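You operate a simulated robot arm through the tools that you are given. There is no shell and no other tool. Be economical: measure what you need, move in short steps, check, and stop when the job is done.

Carry out the task below with a simulated robot arm. There is one attempt and no reset: what you move stays moved.

TASK
Fetch the white spring clip from the drawer under the jig and tie a two-loop bow on it.
Fine: shut the drawer; leave bow and bobbin in the jig and the blue pegs at M. Where these are worked on the way, their far stop is far enough and under half their travel is too little: drawer under the bow jig.

It is judged by the outcome, as a careful person would: the job done as asked, and still so three seconds after it is handed in. It fails if anything else is knocked over, pushed out of place, dropped, spilled or broken.

THE ROBOT
A 5-joint arm with a two-finger parallel gripper on a trunk, on a base that drives. Base frame: it is fixed to the floor where the robot stands at the start and does not move with it; the origin is under the middle of the robot, x ahead of it, y to its left, z up; the surface under the hand at the start is at about z = 0.925. Readings come in m, degrees, newtons and seconds.
It reaches about 1.134 m from its shoulder. Its first joint turns from -149.0 to 149.0 degrees. Places, roughly: drawer under the bow jig [0.7, 0, 0.8]; left blue jig peg [0.8, 0.1, 1]; red bobbin (6x6x8 cm) [0.7, 0.2, 1]; right blue jig peg [0.8, -0.1, 1]; steel square in the middle of the bow jig [0.8, 0, 0.9]. Payload 1.57 kg.
The tool frame sits at the grasp point between the pads (the TCP): z along the fingers, y along the line on which they close. The tips reach 0.03 m beyond it. Largest opening 0.11 m; finger width 0.024, thickness 0.012; the body of the gripper, 0.048 by 0.112 m, starts 0.078 m behind the TCP.
Orientation is that of the tool frame in the base frame, as a unit quaternion [w, x, y, z]. With the fingers straight down and closing along the base's y, the tool's x points along the base's -x, its y along +y and its z along -z.

THE INTERFACE
- The arm moves only by the tool nudge_tool. Its argument "commands" is a list of rows, each an object (a shift or turn left out is 0, a gripper value left out holds the last) with "angular": the turn, a rotation vector about the base's x, y, z in degrees, a list of three; "delta_pos": the shift along the base's x, y, z in m, a list of three; "jaw": the closure in counts, from 0 (fully open) to 255 (shut). In form: [{"angular": [ax, ay, az], "delta_pos": [x, y, z], "jaw": jaw}, ...]. A call has 1 to 12 rows; each row shifts and turns the commanded pose from where the row before left it. A row lasts 0.2 s, in which the tool goes at most 0.05 m and 8.6 degrees; a call with a longer step from one row to the next is refused whole, and so is a gripper value outside its range. A pose out of reach is approached as far as the arm can. The call stops where the force on the tool passes 80 N (or 10 N more than at its start, if that is more) or the arm is blocked; 0.2 s more then pass. The fingers move at their own pace (about 0.153 m/s each) and stop on an object; they squeeze with about 36 N. The grip force told is the motor's: it shows also when the fingers shut on nothing. Time passes only in rows, and 0.2 s behind the last, so rows that do not move let the fingers close. It gives the time, the measured TCP pose, the force on the tool (base axes), the opening and the grip force at its end, in the units of the frame above (readings bear some noise), with the torque about the TCP (base axes, N m) and any sound that the robot's microphone picked up, and new pictures: "views" is both (left out), scene, wrist or none.
- Cameras (640 x 400 px; columns grow to the right, rows downward): "scene" is now at [0.0175, 0.1654, 1.8606]; the picture's right is [-0.14, -0.99, 0.00], its down [-0.78, 0.11, -0.62] and it looks along [0.62, -0.09, -0.78] (base axes); focal length 295 px, centre (320, 200). "wrist" rides on the gripper at [0.07, 0.016, -0.141] in the tool frame; the picture's right is [-0.23, 0.97, 0.00], its down [-0.86, -0.20, -0.48] and it looks along [-0.47, -0.11, 0.88] (tool axes); focal length 222 px, centre (320, 200). There is no depth. A picture from a camera that has moved, and an enlarged one, comes with that camera's place and axes in the base frame and with its lens. The place of the scene camera against the robot may be out by one fixed shift of up to 0.025 m in any direction.
- slide_trunk(by): slides the trunk up (or, below 0, down) by that many m; the arm and the scene camera ride with it, the base frame stays. It gives what a move gives, with no picture.
- drive_base(legs): drives the robot by 1 to 6 legs, each [ahead, turn to the left] in m and degrees, along the robot's own axes; the way and the turn of a leg run together, so that a leg with both is an arc; at most 1.5 m and 180 degrees a leg. The arm and the cameras ride along, it lands a little off, and it stops where it bumps. It gives what a move gives, and a new picture of the scene camera.
- head_to(pan, tilt): turns the head with the scene camera to pan (to the left, within 155 degrees either way) and tilt (down, from -29 to 69), counted from straight ahead of the robot. It gives what a move gives, and a new picture of the scene camera.
- enlarge(camera, box): a new picture of the part [left, top, right, bottom] of that camera's present view, enlarged. No time passes.
- finish_job(): hands the job in; it is judged then, once.

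Go step by step. Nothing tells you exact positions but the pictures and the camera data: compare them with the known pose of the tool, close in by small moves and look again before you grip or let go. The budget is 120 turns and 260 pictures, counting those below and the enlarged ones. Unless the task says otherwise, let go and move clear before handing in.

The tools are called after "Emit:" by a JSON object that holds its "api" and its "payload". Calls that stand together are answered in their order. nudge_tool: Moves the arm, as the interface text tells. Its arguments: {"type":"object","properties":{"commands":{"type":"array","items":{"type":"object","properties":{"angular":{"type":"array","items":{"type":"number"}},"delta_pos":{"type":"array","items":{"type":"number"}},"jaw":{"type":"number"}}}},"views":{"type":"string","enum":["both","scene","wrist","none"]}},"required":["commands"]} The other tools are called the same way: slide_trunk (by) slides the trunk up or down; drive_base (legs) drives the base; head_to (pan, tilt) turns the head that bears the scene camera; enlarge (camera, box) takes an enlarged picture of a part of a camera's view; finish_job () hands the job in.

At the start:

```text
time: 0.0
tcp_pos: [0.6722, 0.1116, 1.1586]
orientation: [0.001, 0.004, 1.0, 0.0]
contact_force: [0.5, 0.3, 0.3]
moment: [0.03, -0.05, -0.02]
finger_gap: 0.1102
finger_force: 0.0
trunk travel left (down, up): [-0.892, 0.078]
robot x, y, heading: [0.0011, 0.0067, 0.1]
head pan, tilt: [-8.1, 51.5]
```

scene: 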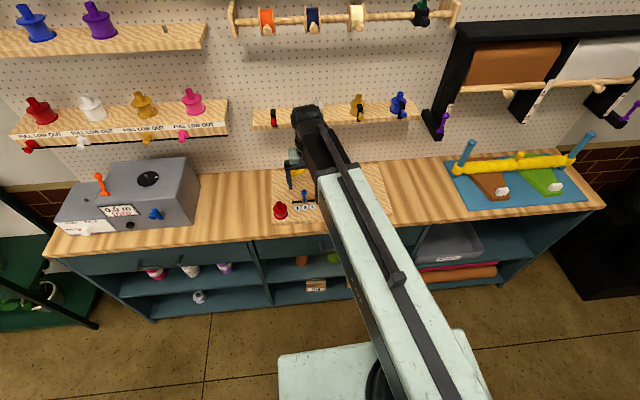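
wrist: 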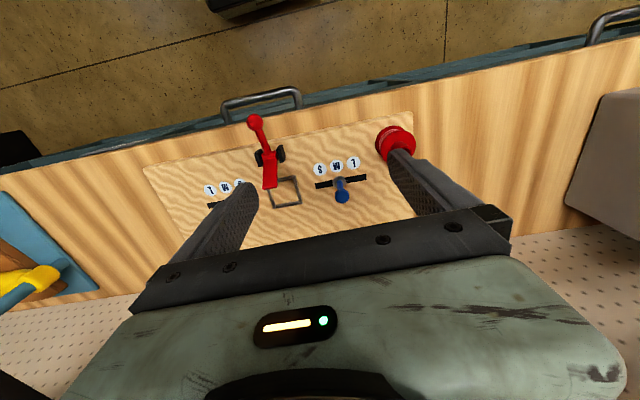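

I see the bow jig on the bench below the gripper: a red lever clamp over a steel square, two blue sliding pegs with S/M/L marks, a red bobbin at the left, and a drawer handle in front. I'll look closer first.

Emit:
{"api": "enlarge", "payload": {"camera": "wrist", "box": [130, 70, 450, 270]}}

Emit:
{"api": "enlarge", "payload": {"camera": "scene", "box": [230, 90, 430, 300]}}

```text
2.00 times, centred on (290, 170) of wrist
camera zoom: at [0.6032, 0.1282, 1.3005], right [0.23, 0.97, 0.0], down [0.85, -0.21, 0.48], along [0.47, -0.11, -0.88], focal length 444 px, centre (380, 260)
```

zoom: 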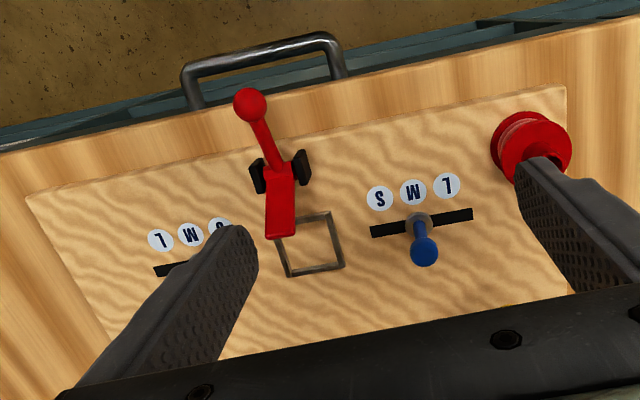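

```text
1.90 times, centred on (330, 195) of scene
camera zoom: at [0.0175, 0.1654, 1.8606], right [-0.14, -0.99, 0.0], down [-0.78, 0.11, -0.62], along [0.62, -0.09, -0.78], focal length 562 px, centre (301, 210)
```

zoom: 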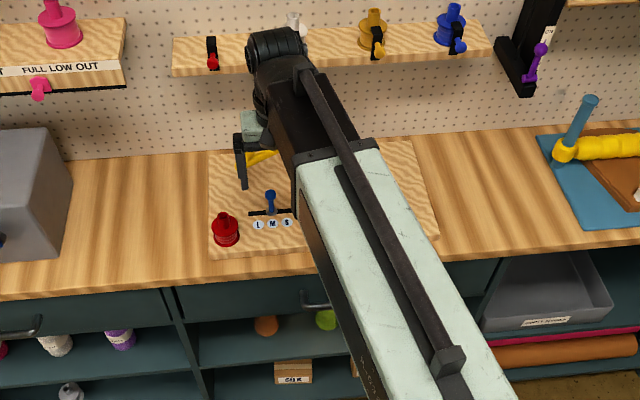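

The bobbin sits at the left front corner, the left peg is at M and the right one is hidden by a finger. I'll move the tool up and look again.

Emit:
{"api": "nudge_tool", "payload": {"commands": [{"delta_pos": [-0.04, 0, 0.02]}, {"delta_pos": [-0.04, -0.02, 0.02]}, {"delta_pos": [-0.04, -0.02, 0.02]}, {"delta_pos": [-0.04, -0.02, 0.0]}, {"delta_pos": [-0.04, 0, 0]}]}}

Emit:
{"api": "head_to", "payload": {"pan": 20, "tilt": 40}}

Emit:
{"api": "head_to", "payload": {"pan": -25, "tilt": 40}}

```text
time: 1.2
tcp_pos: [0.5724, 0.0611, 1.1589]
orientation: [-0.001, 0.003, 1.0, -0.001]
contact_force: [0.5, -0.2, 0.1]
moment: [-0.02, -0.03, 0.01]
finger_gap: 0.11
finger_force: 0.1
out of reach, approached as far as the arm can: row 1, 2, 3, 4, 5
trunk travel left (down, up): [-0.892, 0.078]
robot x, y, heading: [0.001, 0.0063, 0.3]
head pan, tilt: [-8.1, 51.5]
camera scene: at [0.0178, 0.1653, 1.8606], right [-0.14, -0.99, 0.0], down [-0.78, 0.11, -0.62], along [0.62, -0.09, -0.78], focal length 295 px, centre (320, 200)
camera wrist: at [0.502, 0.0774, 1.3006], right [0.23, 0.97, 0.0], down [0.85, -0.21, 0.48], along [0.46, -0.11, -0.88], focal length 222 px, centre (320, 200)
```

scene: 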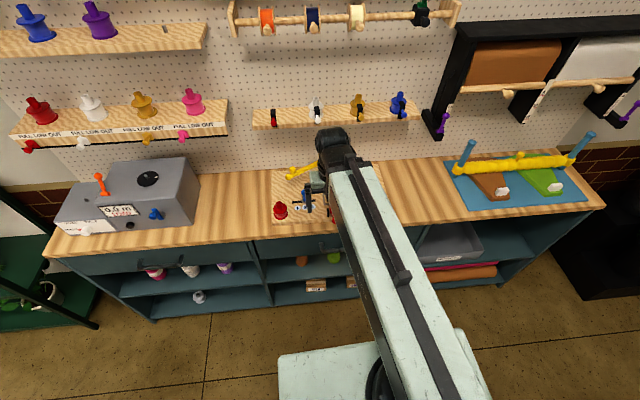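
wrist: 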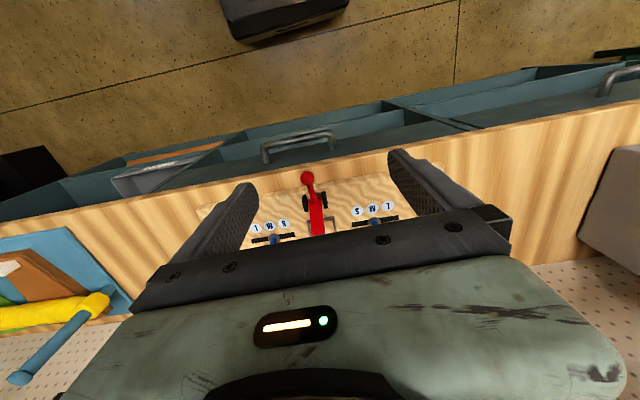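

```text
time: 2.1
tcp_pos: [0.5716, 0.0611, 1.159]
orientation: [-0.002, 0.004, 1.0, -0.001]
contact_force: [0.1, 0.7, -0.2]
moment: [-0.01, 0.02, -0.04]
finger_gap: 0.1098
finger_force: 0.0
trunk travel left (down, up): [-0.892, 0.078]
robot x, y, heading: [-0.0015, 0.0065, 0.1]
head pan, tilt: [20.0, 40.0]
camera scene: at [0.0225, 0.2051, 1.8768], right [0.34, -0.94, 0.0], down [-0.6, -0.22, -0.77], along [0.72, 0.26, -0.64], focal length 295 px, centre (320, 200)
```

scene: 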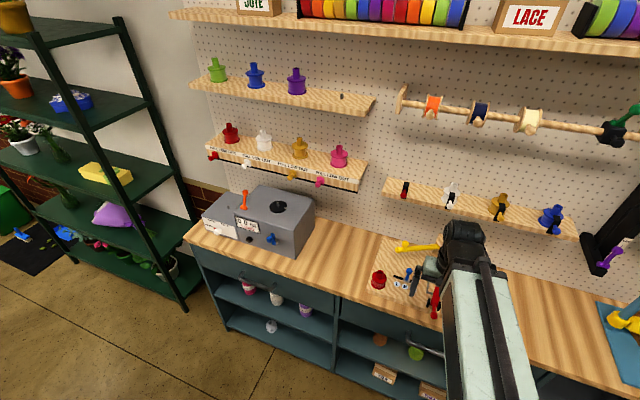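

```text
time: 3.2
tcp_pos: [0.5716, 0.0618, 1.1592]
orientation: [-0.001, 0.005, 1.0, 0.0]
contact_force: [0.5, 0.7, 0.8]
moment: [0.01, 0.05, -0.02]
finger_gap: 0.11
finger_force: 0.1
trunk travel left (down, up): [-0.892, 0.078]
robot x, y, heading: [-0.0006, 0.0078, 0.3]
head pan, tilt: [-25.0, 40.0]
camera scene: at [0.0197, 0.1402, 1.8768], right [-0.42, -0.91, 0.0], down [-0.58, 0.27, -0.77], along [0.69, -0.32, -0.64], focal length 295 px, centre (320, 200)
```

scene: 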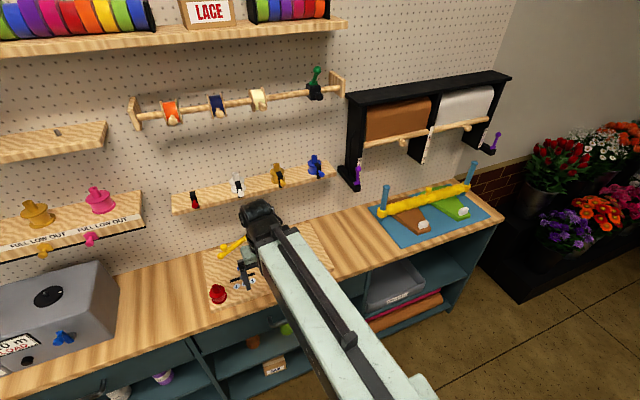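

There is also a yellow lever at the back of the jig. I'll swing the arm to the right so that the head can see the jig clearly.

Emit:
{"api": "nudge_tool", "payload": {"commands": [{"delta_pos": [0, -0.05, 0.0]}, {"delta_pos": [0, -0.05, 0]}, {"delta_pos": [0, -0.05, 0]}, {"delta_pos": [0, -0.05, 0]}, {"delta_pos": [0, -0.05, 0]}, {"delta_pos": [0, -0.05, 0]}, {"delta_pos": [-0.01, -0.05, 0]}, {"delta_pos": [-0.02, -0.04, 0]}, {"delta_pos": [-0.02, -0.04, 0]}, {"delta_pos": [-0.02, -0.04, 0]}], "views": "none"}}

Emit:
{"api": "head_to", "payload": {"pan": -8, "tilt": 52}}

Emit:
{"api": "enlarge", "payload": {"camera": "scene", "box": [255, 140, 405, 235]}}

```text
refused: row 7 steps farther than a row can; nothing moved
```

```text
time: 4.0
tcp_pos: [0.5711, 0.0615, 1.1587]
orientation: [-0.002, 0.005, 1.0, 0.0]
contact_force: [-0.2, -0.2, 0.1]
moment: [0.0, 0.02, -0.02]
finger_gap: 0.1102
finger_force: 0.2
trunk travel left (down, up): [-0.892, 0.078]
robot x, y, heading: [0.0023, 0.011, 0.3]
head pan, tilt: [-8.0, 52.0]
camera scene: at [0.017, 0.1655, 1.86], right [-0.14, -0.99, 0.0], down [-0.78, 0.11, -0.62], along [0.61, -0.09, -0.79], focal length 295 px, centre (320, 200)
```

scene: 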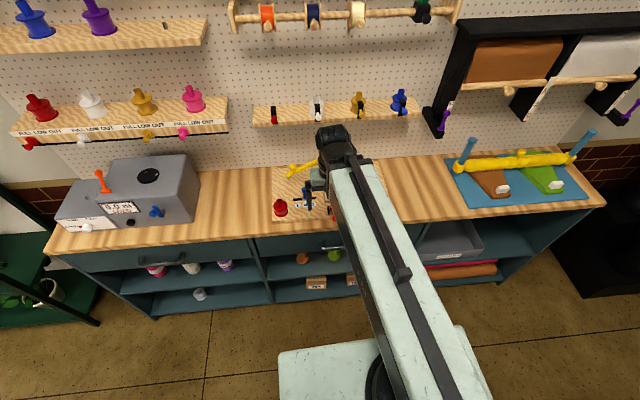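

```text
4.21 times, centred on (330, 188) of scene
camera zoom: at [0.017, 0.1655, 1.86], right [-0.14, -0.99, 0.0], down [-0.78, 0.11, -0.62], along [0.61, -0.09, -0.79], focal length 1242 px, centre (278, 253)
```

zoom: 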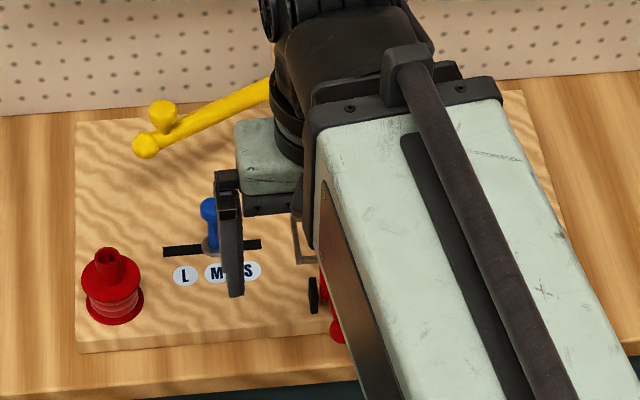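

A yellow crank with a knob lies at the back of the jig. I still need the arm out of the line of sight.

Emit:
{"api": "nudge_tool", "payload": {"commands": [{"delta_pos": [0, -0.049, 0.0]}, {"delta_pos": [0, -0.049, 0]}, {"delta_pos": [0, -0.049, 0]}, {"delta_pos": [0, -0.049, 0]}, {"delta_pos": [0, -0.049, 0]}, {"delta_pos": [0, -0.049, 0]}, {"delta_pos": [0, -0.049, 0]}, {"delta_pos": [0, -0.049, 0]}, {"delta_pos": [0, -0.049, 0]}], "views": "scene"}}

Emit:
{"api": "enlarge", "payload": {"camera": "scene", "box": [255, 140, 415, 240]}}

```text
time: 6.0
tcp_pos: [0.5728, -0.3814, 1.1582]
orientation: [0.0, 0.003, 1.0, 0.001]
contact_force: [0.7, -0.2, 0.0]
moment: [-0.02, -0.04, -0.02]
finger_gap: 0.1099
finger_force: 0.1
out of reach, approached as far as the arm can: row 1
trunk travel left (down, up): [-0.892, 0.078]
robot x, y, heading: [-0.0002, 0.0076, 0.3]
head pan, tilt: [-8.0, 52.0]
camera scene: at [0.0171, 0.1649, 1.8601], right [-0.14, -0.99, 0.0], down [-0.78, 0.11, -0.62], along [0.61, -0.08, -0.79], focal length 295 px, centre (320, 200)
```

scene: 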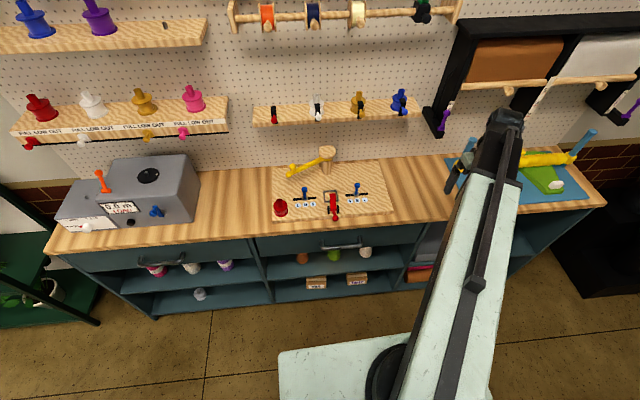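

```text
4.00 times, centred on (335, 190) of scene
camera zoom: at [0.0171, 0.1649, 1.8601], right [-0.14, -0.99, 0.0], down [-0.78, 0.11, -0.62], along [0.61, -0.08, -0.79], focal length 1180 px, centre (260, 240)
```

zoom: 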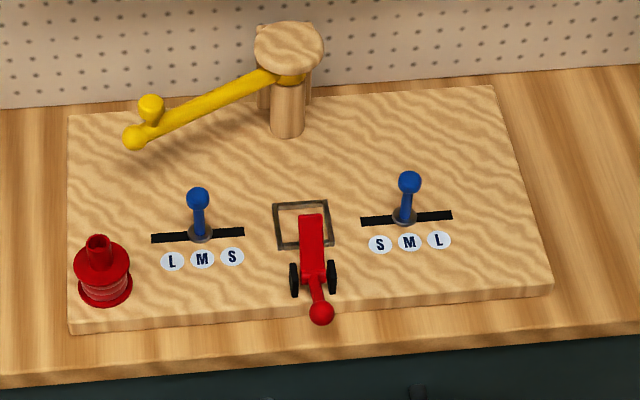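

The layout is now clear: a steel square at about (0.76, 0.03), a red lever clamp in front of it, both pegs at M, a yellow swing arm on a post behind, and the bobbin at left front. I'll take closer wrist views before touching anything.

Emit:
{"api": "nudge_tool", "payload": {"commands": [{"delta_pos": [0.01, 0.048, 0.0]}, {"delta_pos": [0.01, 0.048, 0]}, {"delta_pos": [0.01, 0.048, 0]}, {"delta_pos": [0.01, 0.048, 0]}, {"delta_pos": [0.01, 0.048, 0]}, {"delta_pos": [0.01, 0.048, 0]}, {"delta_pos": [0.01, 0.048, 0]}, {"delta_pos": [0.01, 0.048, 0]}, {"delta_pos": [0.01, 0.048, 0]}], "views": "wrist"}}

Emit:
{"api": "enlarge", "payload": {"camera": "wrist", "box": [200, 70, 420, 208]}}

```text
time: 8.1
tcp_pos: [0.6638, 0.0498, 1.1589]
orientation: [0.001, 0.004, 1.0, 0.0]
contact_force: [0.3, 0.6, 0.3]
moment: [0.01, 0.03, 0.0]
finger_gap: 0.1104
finger_force: 0.2
trunk travel left (down, up): [-0.892, 0.078]
robot x, y, heading: [0.0029, 0.0081, 0.2]
head pan, tilt: [-8.0, 52.0]
camera wrist: at [0.5942, 0.0659, 1.3005], right [0.24, 0.97, 0.0], down [0.85, -0.21, 0.48], along [0.46, -0.11, -0.88], focal length 222 px, centre (320, 200)
```

wrist: 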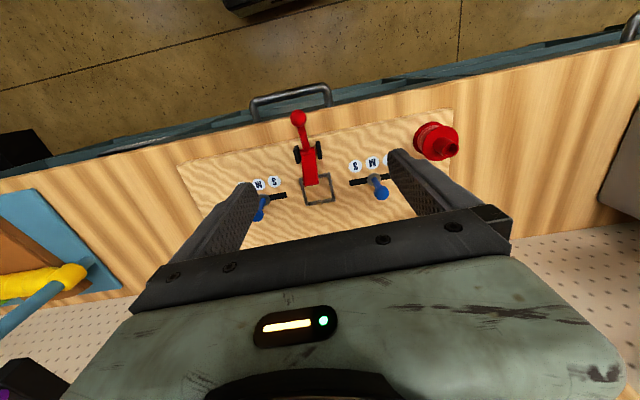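

```text
2.90 times, centred on (310, 139) of wrist
camera zoom: at [0.5942, 0.0659, 1.3005], right [0.24, 0.97, 0.0], down [0.85, -0.21, 0.48], along [0.46, -0.11, -0.88], focal length 644 px, centre (349, 377)
```

zoom: 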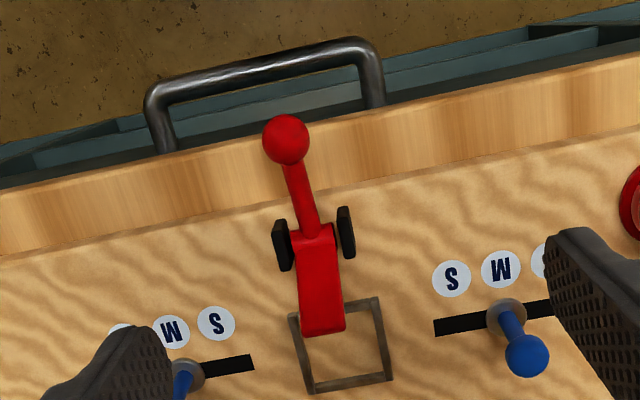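

The drawer handle is a bar along y at about x=0.605, y −0.07..0.08, z≈0.84. I'll back up for room, then tilt the tool forward to grip the bar from the front.

Emit:
{"api": "drive_base", "payload": {"legs": [[-0.3, 0]]}}

Emit:
{"api": "nudge_tool", "payload": {"commands": [{"angular": [0, -8.5, 0], "delta_pos": [0, 0, -0.03]}, {"angular": [0, -8.5, 0], "delta_pos": [0, 0, -0.03]}, {"angular": [0, -8.5, 0], "delta_pos": [0, 0, -0.03]}, {"angular": [0, -8.5, 0], "delta_pos": [0, 0, -0.03]}, {"angular": [0, -8.5, 0], "delta_pos": [0, 0, -0.03]}, {"angular": [0, -8.5, 0], "delta_pos": [0, 0, -0.03]}, {"angular": [0, -8.5, 0], "delta_pos": [0, 0, -0.03]}, {"angular": [0, -8.5, 0], "delta_pos": [0, 0, -0.03]}, {"angular": [0, -8.5, 0], "delta_pos": [0, 0, -0.02]}, {"angular": [0, -8.5, 0], "delta_pos": [0, 0, -0.02]}]}}

```text
time: 10.1
tcp_pos: [0.3594, 0.0494, 1.1599]
orientation: [-0.001, 0.004, 1.0, -0.001]
contact_force: [-0.3, 0.2, -1.0]
moment: [-0.01, -0.02, -0.01]
finger_gap: 0.1101
finger_force: 0.0
trunk travel left (down, up): [-0.892, 0.078]
robot x, y, heading: [-0.3036, 0.006, 0.1]
head pan, tilt: [-8.0, 52.0]
camera scene: at [-0.2876, 0.1653, 1.86], right [-0.14, -0.99, 0.0], down [-0.78, 0.11, -0.62], along [0.61, -0.08, -0.79], focal length 295 px, centre (320, 200)
```

scene: 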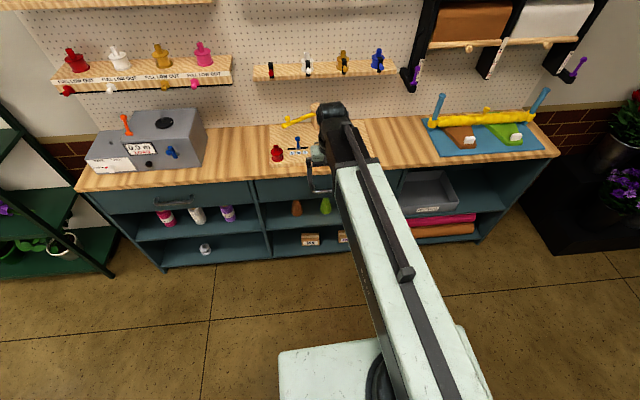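

```text
time: 12.3
tcp_pos: [0.5053, 0.0613, 1.3761]
orientation: [0.674, 0.003, 0.739, 0.002]
contact_force: [-0.4, 0.4, -0.2]
moment: [0.0, 0.0, -0.01]
finger_gap: 0.1101
finger_force: 0.1
out of reach, approached as far as the arm can: row 1, 2, 3, 4, 5, 6, 7, 8, 9, 10
trunk travel left (down, up): [-0.892, 0.078]
robot x, y, heading: [-0.3019, 0.0103, 0.4]
head pan, tilt: [-8.0, 52.0]
camera scene: at [-0.2868, 0.1653, 1.86], right [-0.14, -0.99, 0.0], down [-0.78, 0.11, -0.62], along [0.61, -0.08, -0.79], focal length 295 px, centre (320, 200)
camera wrist: at [0.3581, 0.0771, 1.3193], right [0.02, 0.97, 0.23], down [-0.4, -0.21, 0.89], along [0.92, -0.11, 0.39], focal length 222 px, centre (320, 200)
```

scene: 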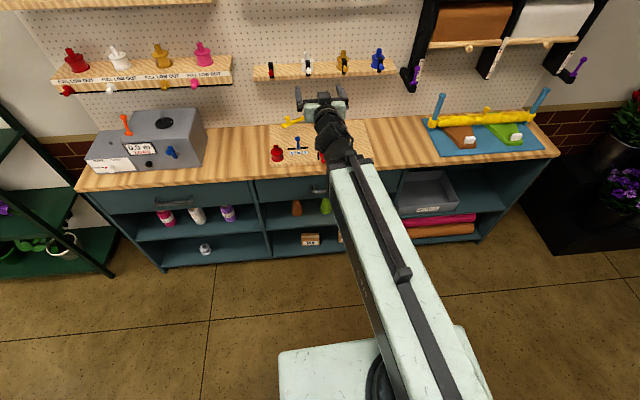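
wrist: 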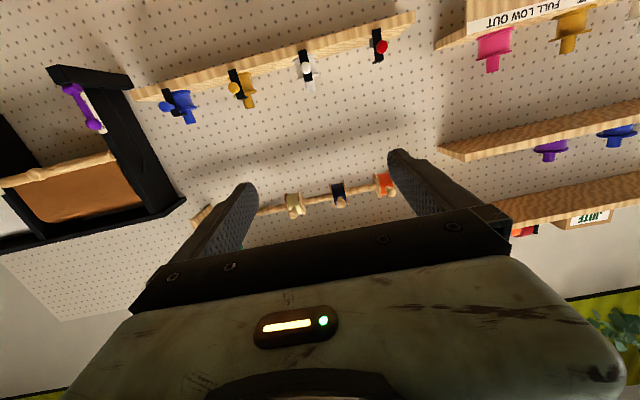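

The arm cannot come that low at this trunk height, so I'll lower the trunk and spin the tool so that the fingers close vertically.

Emit:
{"api": "slide_trunk", "payload": {"by": -0.5}}

Emit:
{"api": "nudge_tool", "payload": {"commands": [{"angular": [8.5, 0, 0]}, {"angular": [8.5, 0, 0]}, {"angular": [8.5, 0, 0]}, {"angular": [8.5, 0, 0]}, {"angular": [8.5, 0, 0]}, {"angular": [8.5, 0, 0]}, {"angular": [8.5, 0, 0]}, {"angular": [8.5, 0, 0]}, {"angular": [8.5, 0, 0]}, {"angular": [8.5, 0, 0]}, {"angular": [5, 0, 0]}]}}

```text
refused: -0.5 is not a number from -0.4 to 0.4
```

```text
time: 14.7
tcp_pos: [0.5068, 0.0621, 1.3954]
orientation: [0.475, 0.48, 0.52, 0.523]
contact_force: [0.6, 0.1, -0.8]
moment: [0.01, 0.01, -0.02]
finger_gap: 0.1101
finger_force: 0.0
out of reach, approached as far as the arm can: row 4, 6, 8, 9, 11
trunk travel left (down, up): [-0.892, 0.078]
robot x, y, heading: [-0.3042, 0.0097, 0.1]
head pan, tilt: [-8.0, 52.0]
camera scene: at [-0.2868, 0.1653, 1.86], right [-0.14, -0.99, 0.0], down [-0.78, 0.11, -0.62], along [0.61, -0.08, -0.79], focal length 295 px, centre (320, 200)
camera wrist: at [0.3599, 0.119, 1.4136], right [0.02, -0.23, 0.97], down [-0.4, -0.89, -0.2], along [0.91, -0.39, -0.11], focal length 222 px, centre (320, 200)
```

scene: 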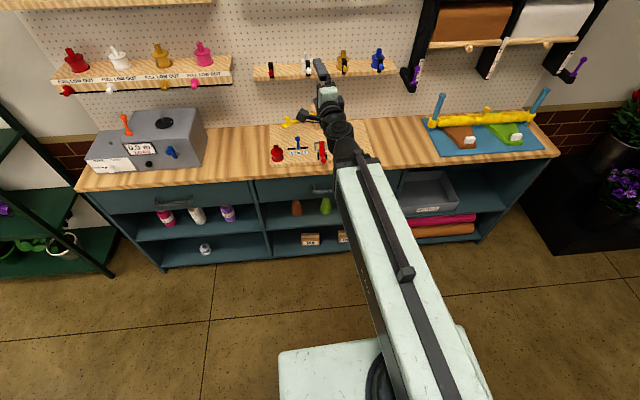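
wrist: 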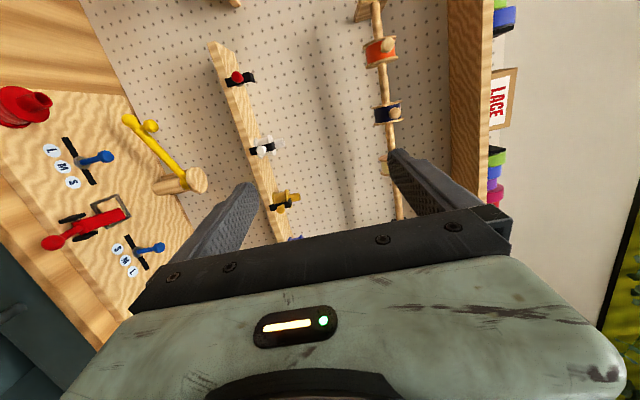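

Good orientation. Now lowering the trunk in two steps.

Emit:
{"api": "slide_trunk", "payload": {"by": -0.4}}

Emit:
{"api": "slide_trunk", "payload": {"by": -0.14}}

Emit:
{"api": "nudge_tool", "payload": {"commands": [{"delta_pos": [0, -0.03, 0]}, {"delta_pos": [0, -0.026, 0]}]}}

Emit:
{"api": "enlarge", "payload": {"camera": "wrist", "box": [100, 0, 420, 200]}}

```text
time: 18.5
tcp_pos: [0.5063, 0.0626, 0.9959]
orientation: [0.475, 0.481, 0.521, 0.522]
contact_force: [-0.5, -0.5, 0.1]
moment: [-0.01, -0.01, -0.04]
finger_gap: 0.1102
finger_force: 0.0
trunk travel left (down, up): [-0.492, 0.478]
robot x, y, heading: [-0.3018, 0.0084, 0.1]
head pan, tilt: [-8.0, 52.0]
```

```text
time: 20.2
tcp_pos: [0.5056, 0.0627, 0.8556]
orientation: [0.474, 0.48, 0.521, 0.522]
contact_force: [-0.8, 0.2, 0.5]
moment: [0.01, -0.02, -0.03]
finger_gap: 0.11
finger_force: 0.2
trunk travel left (down, up): [-0.352, 0.618]
robot x, y, heading: [-0.3035, 0.0084, -0.1]
head pan, tilt: [-8.0, 52.0]
```

```text
time: 20.8
tcp_pos: [0.5081, 0.0073, 0.8563]
orientation: [0.474, 0.481, 0.521, 0.522]
contact_force: [0.2, -0.4, -0.4]
moment: [0.0, -0.01, -0.08]
finger_gap: 0.1101
finger_force: 0.1
trunk travel left (down, up): [-0.352, 0.618]
robot x, y, heading: [-0.3043, 0.0084, 0.1]
head pan, tilt: [-8.0, 52.0]
camera scene: at [-0.2868, 0.1655, 1.32], right [-0.14, -0.99, 0.0], down [-0.78, 0.11, -0.62], along [0.61, -0.08, -0.79], focal length 295 px, centre (320, 200)
camera wrist: at [0.3605, 0.0628, 0.8734], right [0.03, -0.23, 0.97], down [-0.4, -0.89, -0.2], along [0.92, -0.39, -0.12], focal length 222 px, centre (320, 200)
```

scene: 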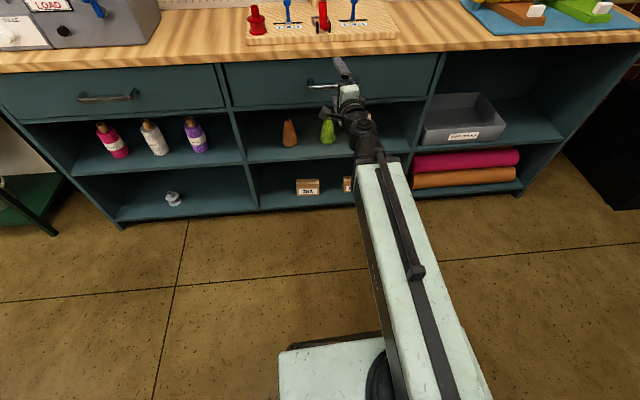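
wrist: 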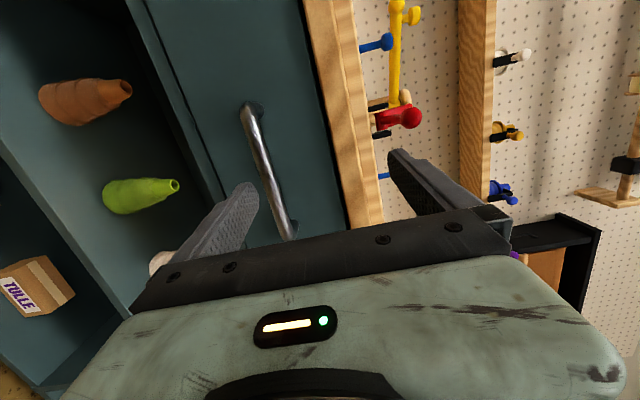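

```text
2.00 times, centred on (260, 100) of wrist
camera zoom: at [0.3605, 0.0628, 0.8734], right [0.03, -0.23, 0.97], down [-0.4, -0.89, -0.2], along [0.92, -0.39, -0.12], focal length 444 px, centre (440, 400)
```

zoom: 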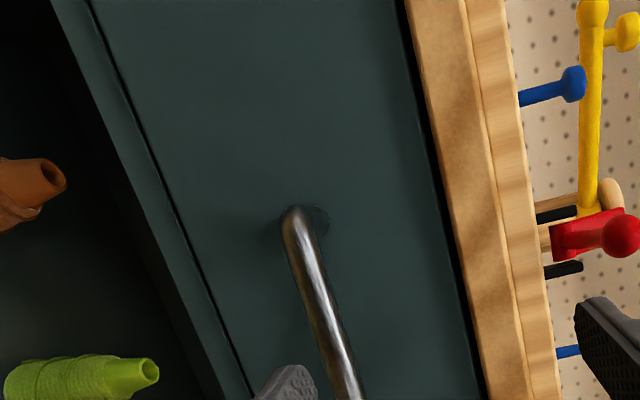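

The handle bar comes out at z≈0.789. I'll lower to that height, advance so the bar lies between the pads, and look.

Emit:
{"api": "slide_trunk", "payload": {"by": -0.066}}

Emit:
{"api": "nudge_tool", "payload": {"commands": [{"delta_pos": [0.03, 0, 0]}, {"delta_pos": [0.03, 0, 0]}, {"delta_pos": [0.025, 0, 0]}]}}

```text
time: 21.9
tcp_pos: [0.5075, 0.0056, 0.7898]
orientation: [0.474, 0.481, 0.521, 0.521]
contact_force: [-0.2, -0.7, -0.8]
moment: [-0.01, -0.01, -0.02]
finger_gap: 0.11
finger_force: 0.0
trunk travel left (down, up): [-0.286, 0.684]
robot x, y, heading: [-0.3047, 0.0088, 0.3]
head pan, tilt: [-8.0, 52.0]
```

```text
time: 22.7
tcp_pos: [0.5933, 0.0067, 0.7885]
orientation: [0.474, 0.481, 0.521, 0.522]
contact_force: [-0.4, 1.0, 0.4]
moment: [0.03, 0.01, 0.02]
finger_gap: 0.1102
finger_force: 0.1
trunk travel left (down, up): [-0.286, 0.684]
robot x, y, heading: [-0.3036, 0.0069, 0.2]
head pan, tilt: [-8.0, 52.0]
camera scene: at [-0.2869, 0.1653, 1.254], right [-0.14, -0.99, 0.0], down [-0.78, 0.11, -0.62], along [0.61, -0.08, -0.79], focal length 295 px, centre (320, 200)
camera wrist: at [0.4462, 0.0634, 0.8074], right [0.03, -0.23, 0.97], down [-0.4, -0.89, -0.2], along [0.91, -0.39, -0.12], focal length 222 px, centre (320, 200)
```

scene: 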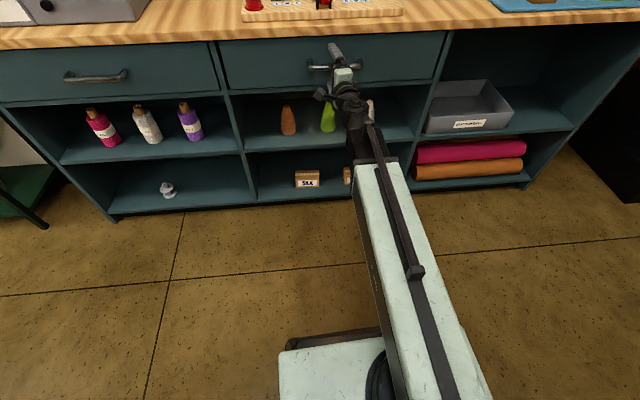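
wrist: 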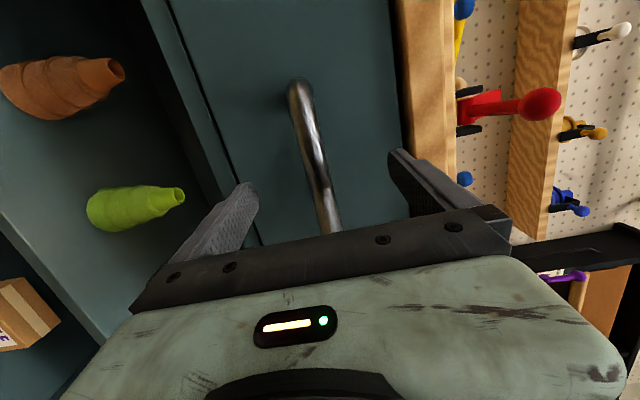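

The bar lies midway between the fingers. Closing on it.

Emit:
{"api": "nudge_tool", "payload": {"commands": [{"delta_pos": [0.01, 0, 0]}, {"jaw": 255}, {"jaw": 255}, {"jaw": 255}], "views": "wrist"}}

```text
time: 23.7
tcp_pos: [0.6032, 0.0072, 0.7899]
orientation: [0.475, 0.48, 0.522, 0.521]
contact_force: [1.4, -0.4, 9.8]
moment: [-0.58, -0.04, 0.06]
finger_gap: 0.0176
finger_force: 32.6
trunk travel left (down, up): [-0.286, 0.684]
robot x, y, heading: [-0.3058, 0.006, 0.2]
head pan, tilt: [-8.0, 52.0]
camera wrist: at [0.4557, 0.063, 0.8078], right [0.03, -0.23, 0.97], down [-0.4, -0.89, -0.2], along [0.91, -0.39, -0.12], focal length 222 px, centre (320, 200)
```

wrist: 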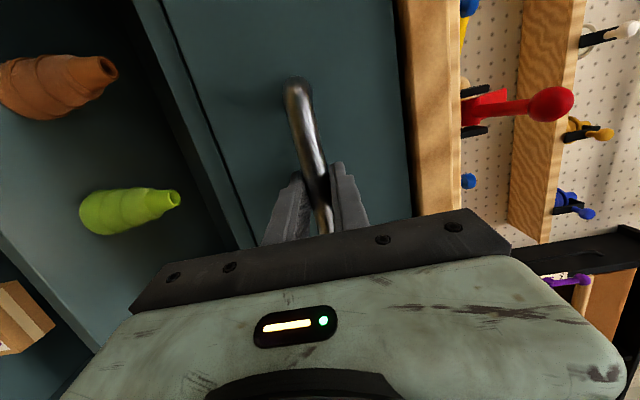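

Gripped. Now pulling the drawer straight out with the arm.

Emit:
{"api": "nudge_tool", "payload": {"commands": [{"delta_pos": [-0.02, 0, 0]}, {"delta_pos": [-0.03, 0, 0]}, {"delta_pos": [-0.03, 0, 0]}, {"delta_pos": [-0.03, 0, 0]}, {"delta_pos": [-0.03, 0, 0]}, {"delta_pos": [-0.03, 0, 0]}, {"delta_pos": [-0.03, 0, 0]}]}}

```text
time: 25.3
tcp_pos: [0.507, 0.009, 0.7906]
orientation: [0.473, 0.479, 0.523, 0.522]
contact_force: [0.7, 28.2, 6.3]
moment: [-0.39, -0.02, 0.19]
finger_gap: 0.0179
finger_force: 32.8
out of reach, approached as far as the arm can: row 4, 5, 6, 7
trunk travel left (down, up): [-0.286, 0.684]
robot x, y, heading: [-0.3034, 0.0036, -0.1]
head pan, tilt: [-8.0, 52.0]
camera scene: at [-0.2874, 0.1673, 1.2537], right [-0.14, -0.99, 0.0], down [-0.78, 0.11, -0.62], along [0.61, -0.09, -0.79], focal length 295 px, centre (320, 200)
camera wrist: at [0.3597, 0.0641, 0.8076], right [0.03, -0.23, 0.97], down [-0.4, -0.89, -0.2], along [0.92, -0.38, -0.12], focal length 222 px, centre (320, 200)
```

scene: 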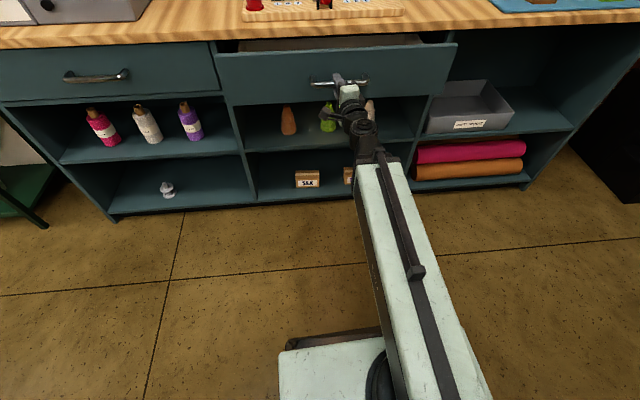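
wrist: 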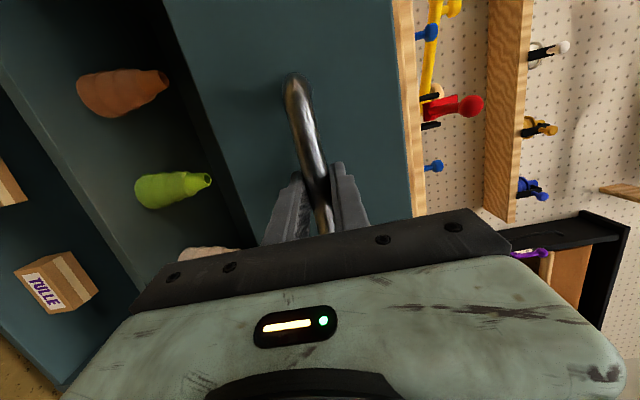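

The drawer slides well; the arm is at its inner limit, so I'll drive the base back gently for the rest.

Emit:
{"api": "drive_base", "payload": {"legs": [[-0.1, 0]]}}

```text
time: 26.4
tcp_pos: [0.4033, 0.0081, 0.7905]
orientation: [0.473, 0.479, 0.523, 0.523]
contact_force: [1.2, 27.4, 6.4]
moment: [-0.39, 0.01, 0.2]
finger_gap: 0.0178
finger_force: 32.5
trunk travel left (down, up): [-0.286, 0.684]
robot x, y, heading: [-0.407, 0.008, 0.2]
head pan, tilt: [-8.0, 52.0]
camera scene: at [-0.3913, 0.1671, 1.2538], right [-0.14, -0.99, 0.0], down [-0.78, 0.11, -0.62], along [0.61, -0.09, -0.79], focal length 295 px, centre (320, 200)
```

scene: 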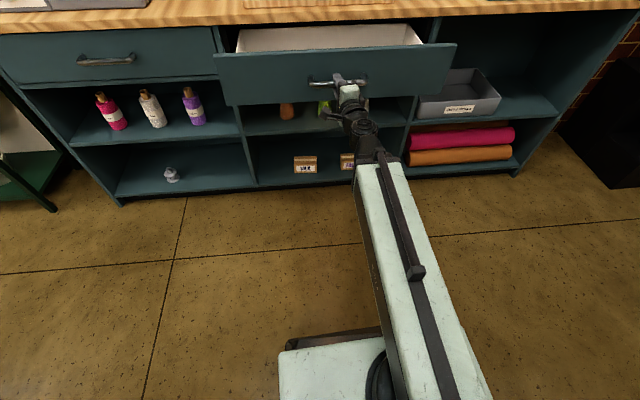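

About 0.2 m open without resistance. A bit more, watching for the stop.

Emit:
{"api": "drive_base", "payload": {"legs": [[-0.08, 0]]}}

```text
time: 27.5
tcp_pos: [0.322, 0.0062, 0.7888]
orientation: [0.473, 0.48, 0.522, 0.523]
contact_force: [0.4, -0.1, 0.1]
moment: [0.01, -0.01, 0.0]
finger_gap: 0.0
finger_force: 21.5
trunk travel left (down, up): [-0.286, 0.684]
robot x, y, heading: [-0.4853, 0.0081, 0.1]
head pan, tilt: [-8.0, 52.0]
camera scene: at [-0.4712, 0.1649, 1.2535], right [-0.14, -0.99, 0.0], down [-0.78, 0.11, -0.62], along [0.61, -0.08, -0.79], focal length 295 px, centre (320, 200)
```

scene: 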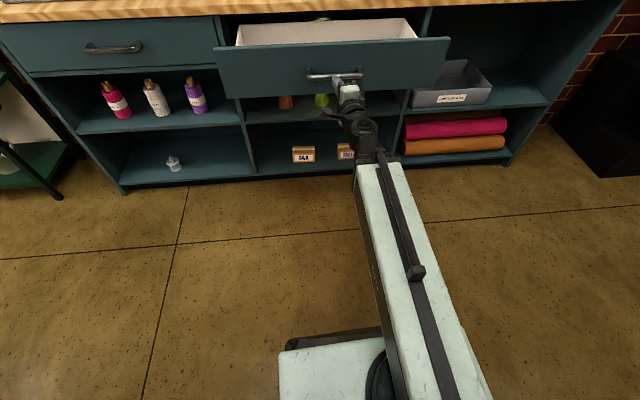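

The drawer reached its stop and the fingers slipped off the bar. I'll rise and look into the drawer.

Emit:
{"api": "nudge_tool", "payload": {"commands": [{"delta_pos": [-0.01, 0, 0], "jaw": 0}, {"jaw": 0}], "views": "none"}}

Emit:
{"api": "drive_base", "payload": {"legs": [[-0.08, 0]]}}

Emit:
{"api": "slide_trunk", "payload": {"by": 0.4}}

Emit:
{"api": "slide_trunk", "payload": {"by": 0.2}}

Emit:
{"api": "head_to", "payload": {"pan": -8, "tilt": 48}}

```text
time: 28.1
tcp_pos: [0.3216, 0.0056, 0.7895]
orientation: [0.472, 0.48, 0.522, 0.523]
contact_force: [0.0, 0.2, -0.1]
moment: [0.0, 0.02, 0.0]
finger_gap: 0.1098
finger_force: 0.1
out of reach, approached as far as the arm can: row 1
trunk travel left (down, up): [-0.286, 0.684]
robot x, y, heading: [-0.4867, 0.0058, 0.1]
head pan, tilt: [-8.0, 52.0]
```

```text
time: 29.1
tcp_pos: [0.2407, 0.0058, 0.7903]
orientation: [0.474, 0.48, 0.522, 0.522]
contact_force: [-0.4, -0.4, -0.4]
moment: [0.0, 0.01, 0.03]
finger_gap: 0.1101
finger_force: 0.0
trunk travel left (down, up): [-0.286, 0.684]
robot x, y, heading: [-0.5707, 0.0057, 0.4]
head pan, tilt: [-8.0, 52.0]
camera scene: at [-0.5532, 0.1646, 1.254], right [-0.14, -0.99, 0.0], down [-0.78, 0.11, -0.62], along [0.61, -0.08, -0.79], focal length 295 px, centre (320, 200)
```

scene: 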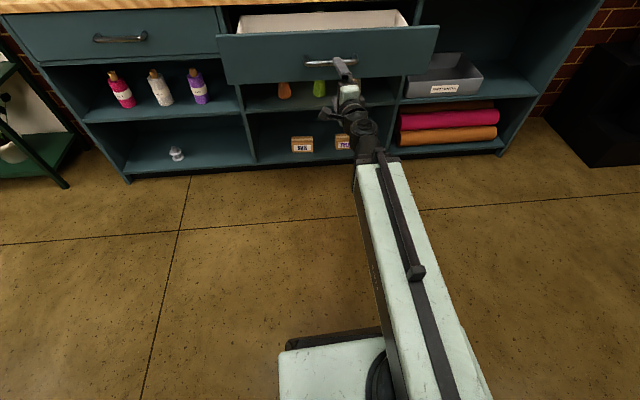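

```text
time: 33.0
tcp_pos: [0.2396, 0.0062, 1.1896]
orientation: [0.473, 0.48, 0.522, 0.523]
contact_force: [-0.2, -0.8, 1.2]
moment: [-0.03, 0.01, 0.0]
finger_gap: 0.1101
finger_force: 0.1
trunk travel left (down, up): [-0.686, 0.284]
robot x, y, heading: [-0.5685, 0.0074, 0.3]
head pan, tilt: [-8.0, 52.0]
```

```text
time: 35.1
tcp_pos: [0.2412, 0.0069, 1.3891]
orientation: [0.472, 0.48, 0.522, 0.524]
contact_force: [-0.2, 0.1, 0.1]
moment: [0.01, 0.04, -0.01]
finger_gap: 0.1098
finger_force: 0.0
trunk travel left (down, up): [-0.886, 0.084]
robot x, y, heading: [-0.5682, 0.0099, 0.1]
head pan, tilt: [-8.0, 52.0]
```

```text
time: 35.8
tcp_pos: [0.2412, 0.006, 1.3889]
orientation: [0.473, 0.48, 0.522, 0.523]
contact_force: [0.1, -0.3, 0.3]
moment: [-0.02, 0.0, 0.05]
finger_gap: 0.1101
finger_force: 0.0
trunk travel left (down, up): [-0.886, 0.084]
robot x, y, heading: [-0.5685, 0.0072, 0.3]
head pan, tilt: [-8.0, 48.0]
camera scene: at [-0.5494, 0.1641, 1.8593], right [-0.14, -0.99, 0.0], down [-0.74, 0.1, -0.67], along [0.66, -0.09, -0.74], focal length 295 px, centre (320, 200)
```

scene: 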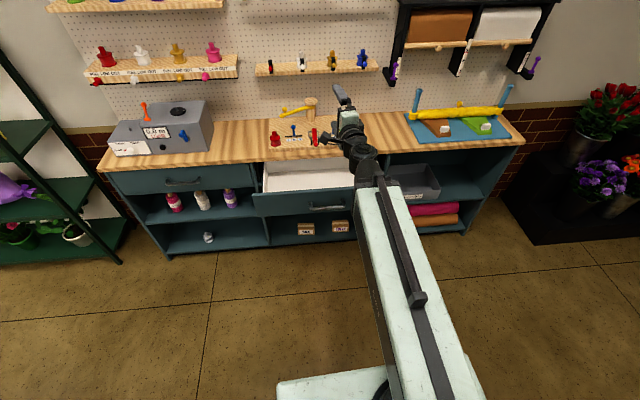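

The drawer is open with a white interior. I'll turn the tool down and look inside with the wrist camera.

Emit:
{"api": "nudge_tool", "payload": {"commands": [{"angular": [0, 8.5, 0]}, {"angular": [0, 8.5, 0]}, {"angular": [0, 8.5, 0]}, {"angular": [0, 8.5, 0]}, {"angular": [0, 8.5, 0]}, {"angular": [0, 8.5, 0]}, {"angular": [0, 8.5, 0]}, {"angular": [0, 8.5, 0]}, {"angular": [0, 8.5, 0]}, {"angular": [0, 8.5, 0]}], "views": "none"}}

Emit:
{"api": "nudge_tool", "payload": {"commands": [{"angular": [0, 0, 8.5]}, {"angular": [0, 0, 8.5]}, {"angular": [0, 0, 8.5]}, {"angular": [0, 0, 8.5]}, {"angular": [0, 0, 8.5]}, {"angular": [0, 0, 8.5]}, {"angular": [0, 0, 8.5]}, {"angular": [0, 0, 8.5]}, {"angular": [0, 0, 8.5]}, {"angular": [0, 0, 8.5]}, {"angular": [0, 0, 5]}]}}

```text
time: 38.0
tcp_pos: [0.24, 0.0072, 1.1537]
orientation: [-0.005, 0.707, 0.705, 0.061]
contact_force: [-0.4, 0.1, -0.3]
moment: [0.01, 0.05, -0.04]
finger_gap: 0.1102
finger_force: 0.2
out of reach, approached as far as the arm can: row 1, 2, 3, 4, 5, 6, 7, 8, 9, 10
trunk travel left (down, up): [-0.886, 0.084]
robot x, y, heading: [-0.5704, 0.0046, 0.3]
head pan, tilt: [-8.0, 48.0]
```

```text
time: 40.4
tcp_pos: [0.2399, 0.0074, 1.1557]
orientation: [-0.046, 0.001, 0.998, 0.041]
contact_force: [0.3, -0.8, -0.6]
moment: [-0.01, 0.0, -0.01]
finger_gap: 0.1101
finger_force: 0.0
trunk travel left (down, up): [-0.886, 0.084]
robot x, y, heading: [-0.5701, 0.0079, -0.1]
head pan, tilt: [-8.0, 48.0]
camera scene: at [-0.5493, 0.1641, 1.8594], right [-0.14, -0.99, 0.0], down [-0.74, 0.1, -0.67], along [0.66, -0.09, -0.74], focal length 295 px, centre (320, 200)
camera wrist: at [0.184, 0.0112, 1.3031], right [0.23, 0.97, 0.06], down [0.9, -0.24, 0.38], along [0.38, -0.04, -0.92], focal length 222 px, centre (320, 200)
```

scene: 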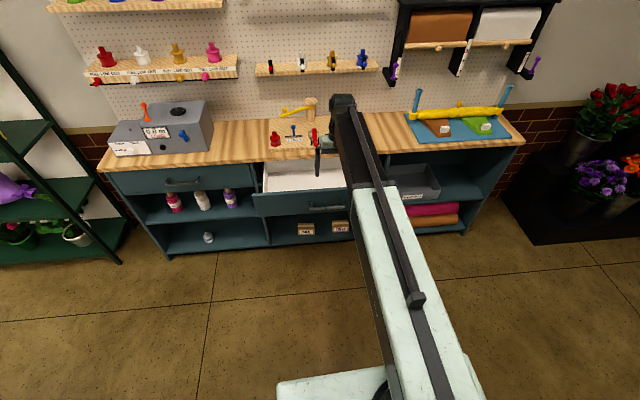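
wrist: 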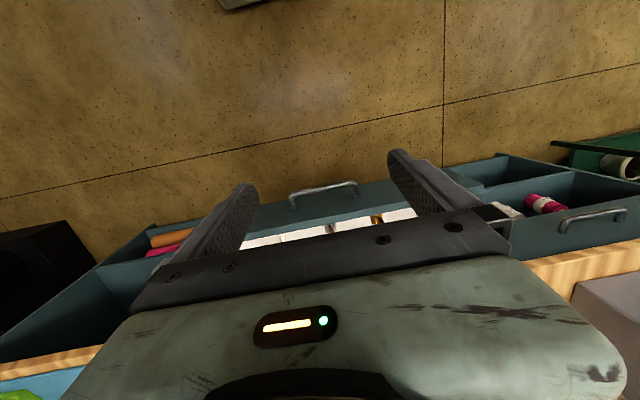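

The tool is a few degrees off vertical; I'll correct it and drive forward over the drawer.

Emit:
{"api": "nudge_tool", "payload": {"commands": [{"angular": [-4.7, -5.3, 0]}], "views": "none"}}

Emit:
{"api": "drive_base", "payload": {"legs": [[0.22, 0]]}}

Emit:
{"api": "nudge_tool", "payload": {"commands": [{}], "views": "wrist"}}

Emit:
{"api": "enlarge", "payload": {"camera": "wrist", "box": [200, 100, 440, 250]}}

```text
time: 40.8
tcp_pos: [0.2404, 0.007, 1.1524]
orientation: [0.0, 0.001, 1.0, -0.001]
contact_force: [-0.9, -1.0, 0.7]
moment: [-0.04, 0.02, 0.01]
finger_gap: 0.1099
finger_force: 0.1
trunk travel left (down, up): [-0.886, 0.084]
robot x, y, heading: [-0.57, 0.0043, 0.2]
head pan, tilt: [-8.0, 48.0]
```

```text
time: 42.5
tcp_pos: [0.4632, 0.0084, 1.1533]
orientation: [0.0, 0.002, 1.0, -0.001]
contact_force: [0.3, -0.6, -0.4]
moment: [0.01, 0.06, -0.01]
finger_gap: 0.1099
finger_force: 0.0
trunk travel left (down, up): [-0.886, 0.084]
robot x, y, heading: [-0.3478, 0.0094, 0.2]
head pan, tilt: [-8.0, 48.0]
camera scene: at [-0.3258, 0.1647, 1.8594], right [-0.14, -0.99, 0.0], down [-0.74, 0.1, -0.67], along [0.66, -0.09, -0.74], focal length 295 px, centre (320, 200)
```

scene: 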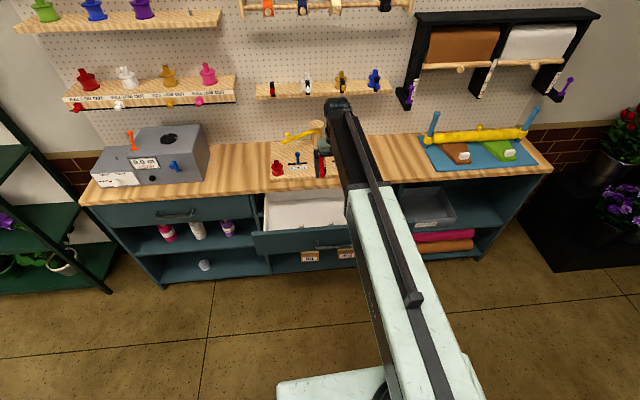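

```text
time: 42.9
tcp_pos: [0.4618, 0.0079, 1.1524]
orientation: [0.0, 0.002, 1.0, 0.0]
contact_force: [0.6, -0.6, 0.5]
moment: [-0.01, -0.02, 0.03]
finger_gap: 0.11
finger_force: 0.1
trunk travel left (down, up): [-0.886, 0.084]
robot x, y, heading: [-0.3465, 0.006, 0.2]
head pan, tilt: [-8.0, 48.0]
camera wrist: at [0.3935, 0.0242, 1.2945], right [0.23, 0.97, 0.0], down [0.85, -0.2, 0.48], along [0.47, -0.11, -0.88], focal length 222 px, centre (320, 200)
```

wrist: 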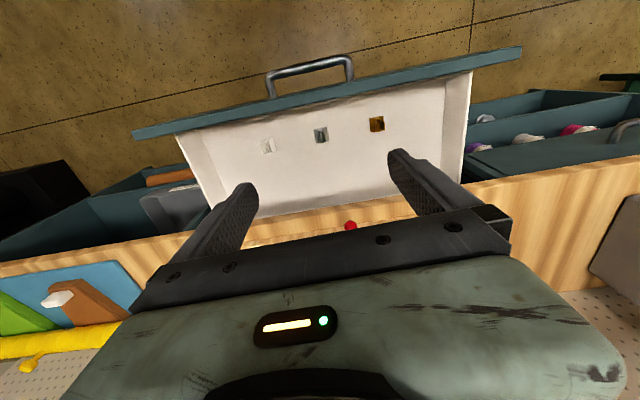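

```text
2.67 times, centred on (320, 175) of wrist
camera zoom: at [0.3935, 0.0242, 1.2945], right [0.23, 0.97, 0.0], down [0.85, -0.2, 0.48], along [0.47, -0.11, -0.88], focal length 592 px, centre (320, 267)
```

zoom: 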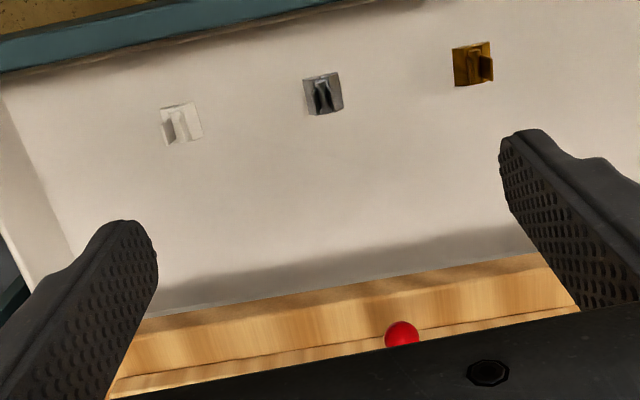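

Three clips lie in the drawer: white (right), grey and gold. The white one is at about (0.507, −0.132), so I'll move above it and come down for a closer look.

Emit:
{"api": "nudge_tool", "payload": {"commands": [{"delta_pos": [0.01, -0.035, 0]}, {"delta_pos": [0.01, -0.035, 0]}, {"delta_pos": [0.01, -0.035, 0]}, {"delta_pos": [0.01, -0.035, 0]}], "views": "none"}}

Emit:
{"api": "slide_trunk", "payload": {"by": -0.18}}

Emit:
{"api": "nudge_tool", "payload": {"commands": [{}], "views": "wrist"}}

Emit:
{"api": "enlarge", "payload": {"camera": "wrist", "box": [240, 100, 400, 200]}}

```text
time: 43.9
tcp_pos: [0.5034, -0.1308, 1.1529]
orientation: [0.001, 0.0, 1.0, 0.0]
contact_force: [-0.5, 0.4, 0.5]
moment: [0.04, -0.04, -0.04]
finger_gap: 0.1099
finger_force: 0.1
trunk travel left (down, up): [-0.886, 0.084]
robot x, y, heading: [-0.3455, 0.0041, 0.1]
head pan, tilt: [-8.0, 48.0]
```

```text
time: 45.9
tcp_pos: [0.5034, -0.1313, 0.9728]
orientation: [0.0, 0.002, 1.0, -0.001]
contact_force: [0.2, -0.8, -0.8]
moment: [-0.01, 0.01, -0.02]
finger_gap: 0.1096
finger_force: 0.0
trunk travel left (down, up): [-0.706, 0.264]
robot x, y, heading: [-0.3471, 0.0069, 0.2]
head pan, tilt: [-8.0, 48.0]
```

```text
time: 46.3
tcp_pos: [0.5038, -0.1296, 0.9724]
orientation: [0.0, 0.001, 1.0, 0.001]
contact_force: [-0.5, -1.4, 0.5]
moment: [0.04, 0.0, 0.01]
finger_gap: 0.11
finger_force: 0.0
trunk travel left (down, up): [-0.706, 0.264]
robot x, y, heading: [-0.3493, 0.0052, 0.3]
head pan, tilt: [-8.0, 48.0]
camera wrist: at [0.4336, -0.1148, 1.1145], right [0.23, 0.97, 0.0], down [0.85, -0.2, 0.48], along [0.47, -0.11, -0.88], focal length 222 px, centre (320, 200)
```

wrist: 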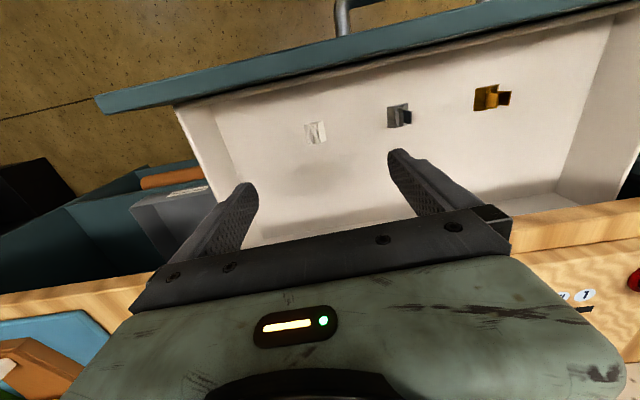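

```text
4.00 times, centred on (320, 150) of wrist
camera zoom: at [0.4336, -0.1148, 1.1145], right [0.23, 0.97, 0.0], down [0.85, -0.2, 0.48], along [0.47, -0.11, -0.88], focal length 888 px, centre (320, 400)
```

zoom: 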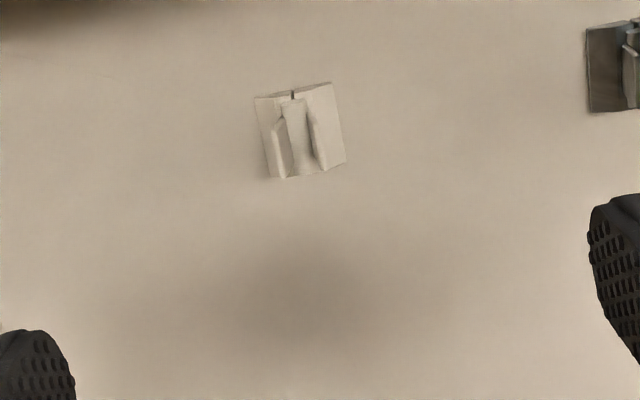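

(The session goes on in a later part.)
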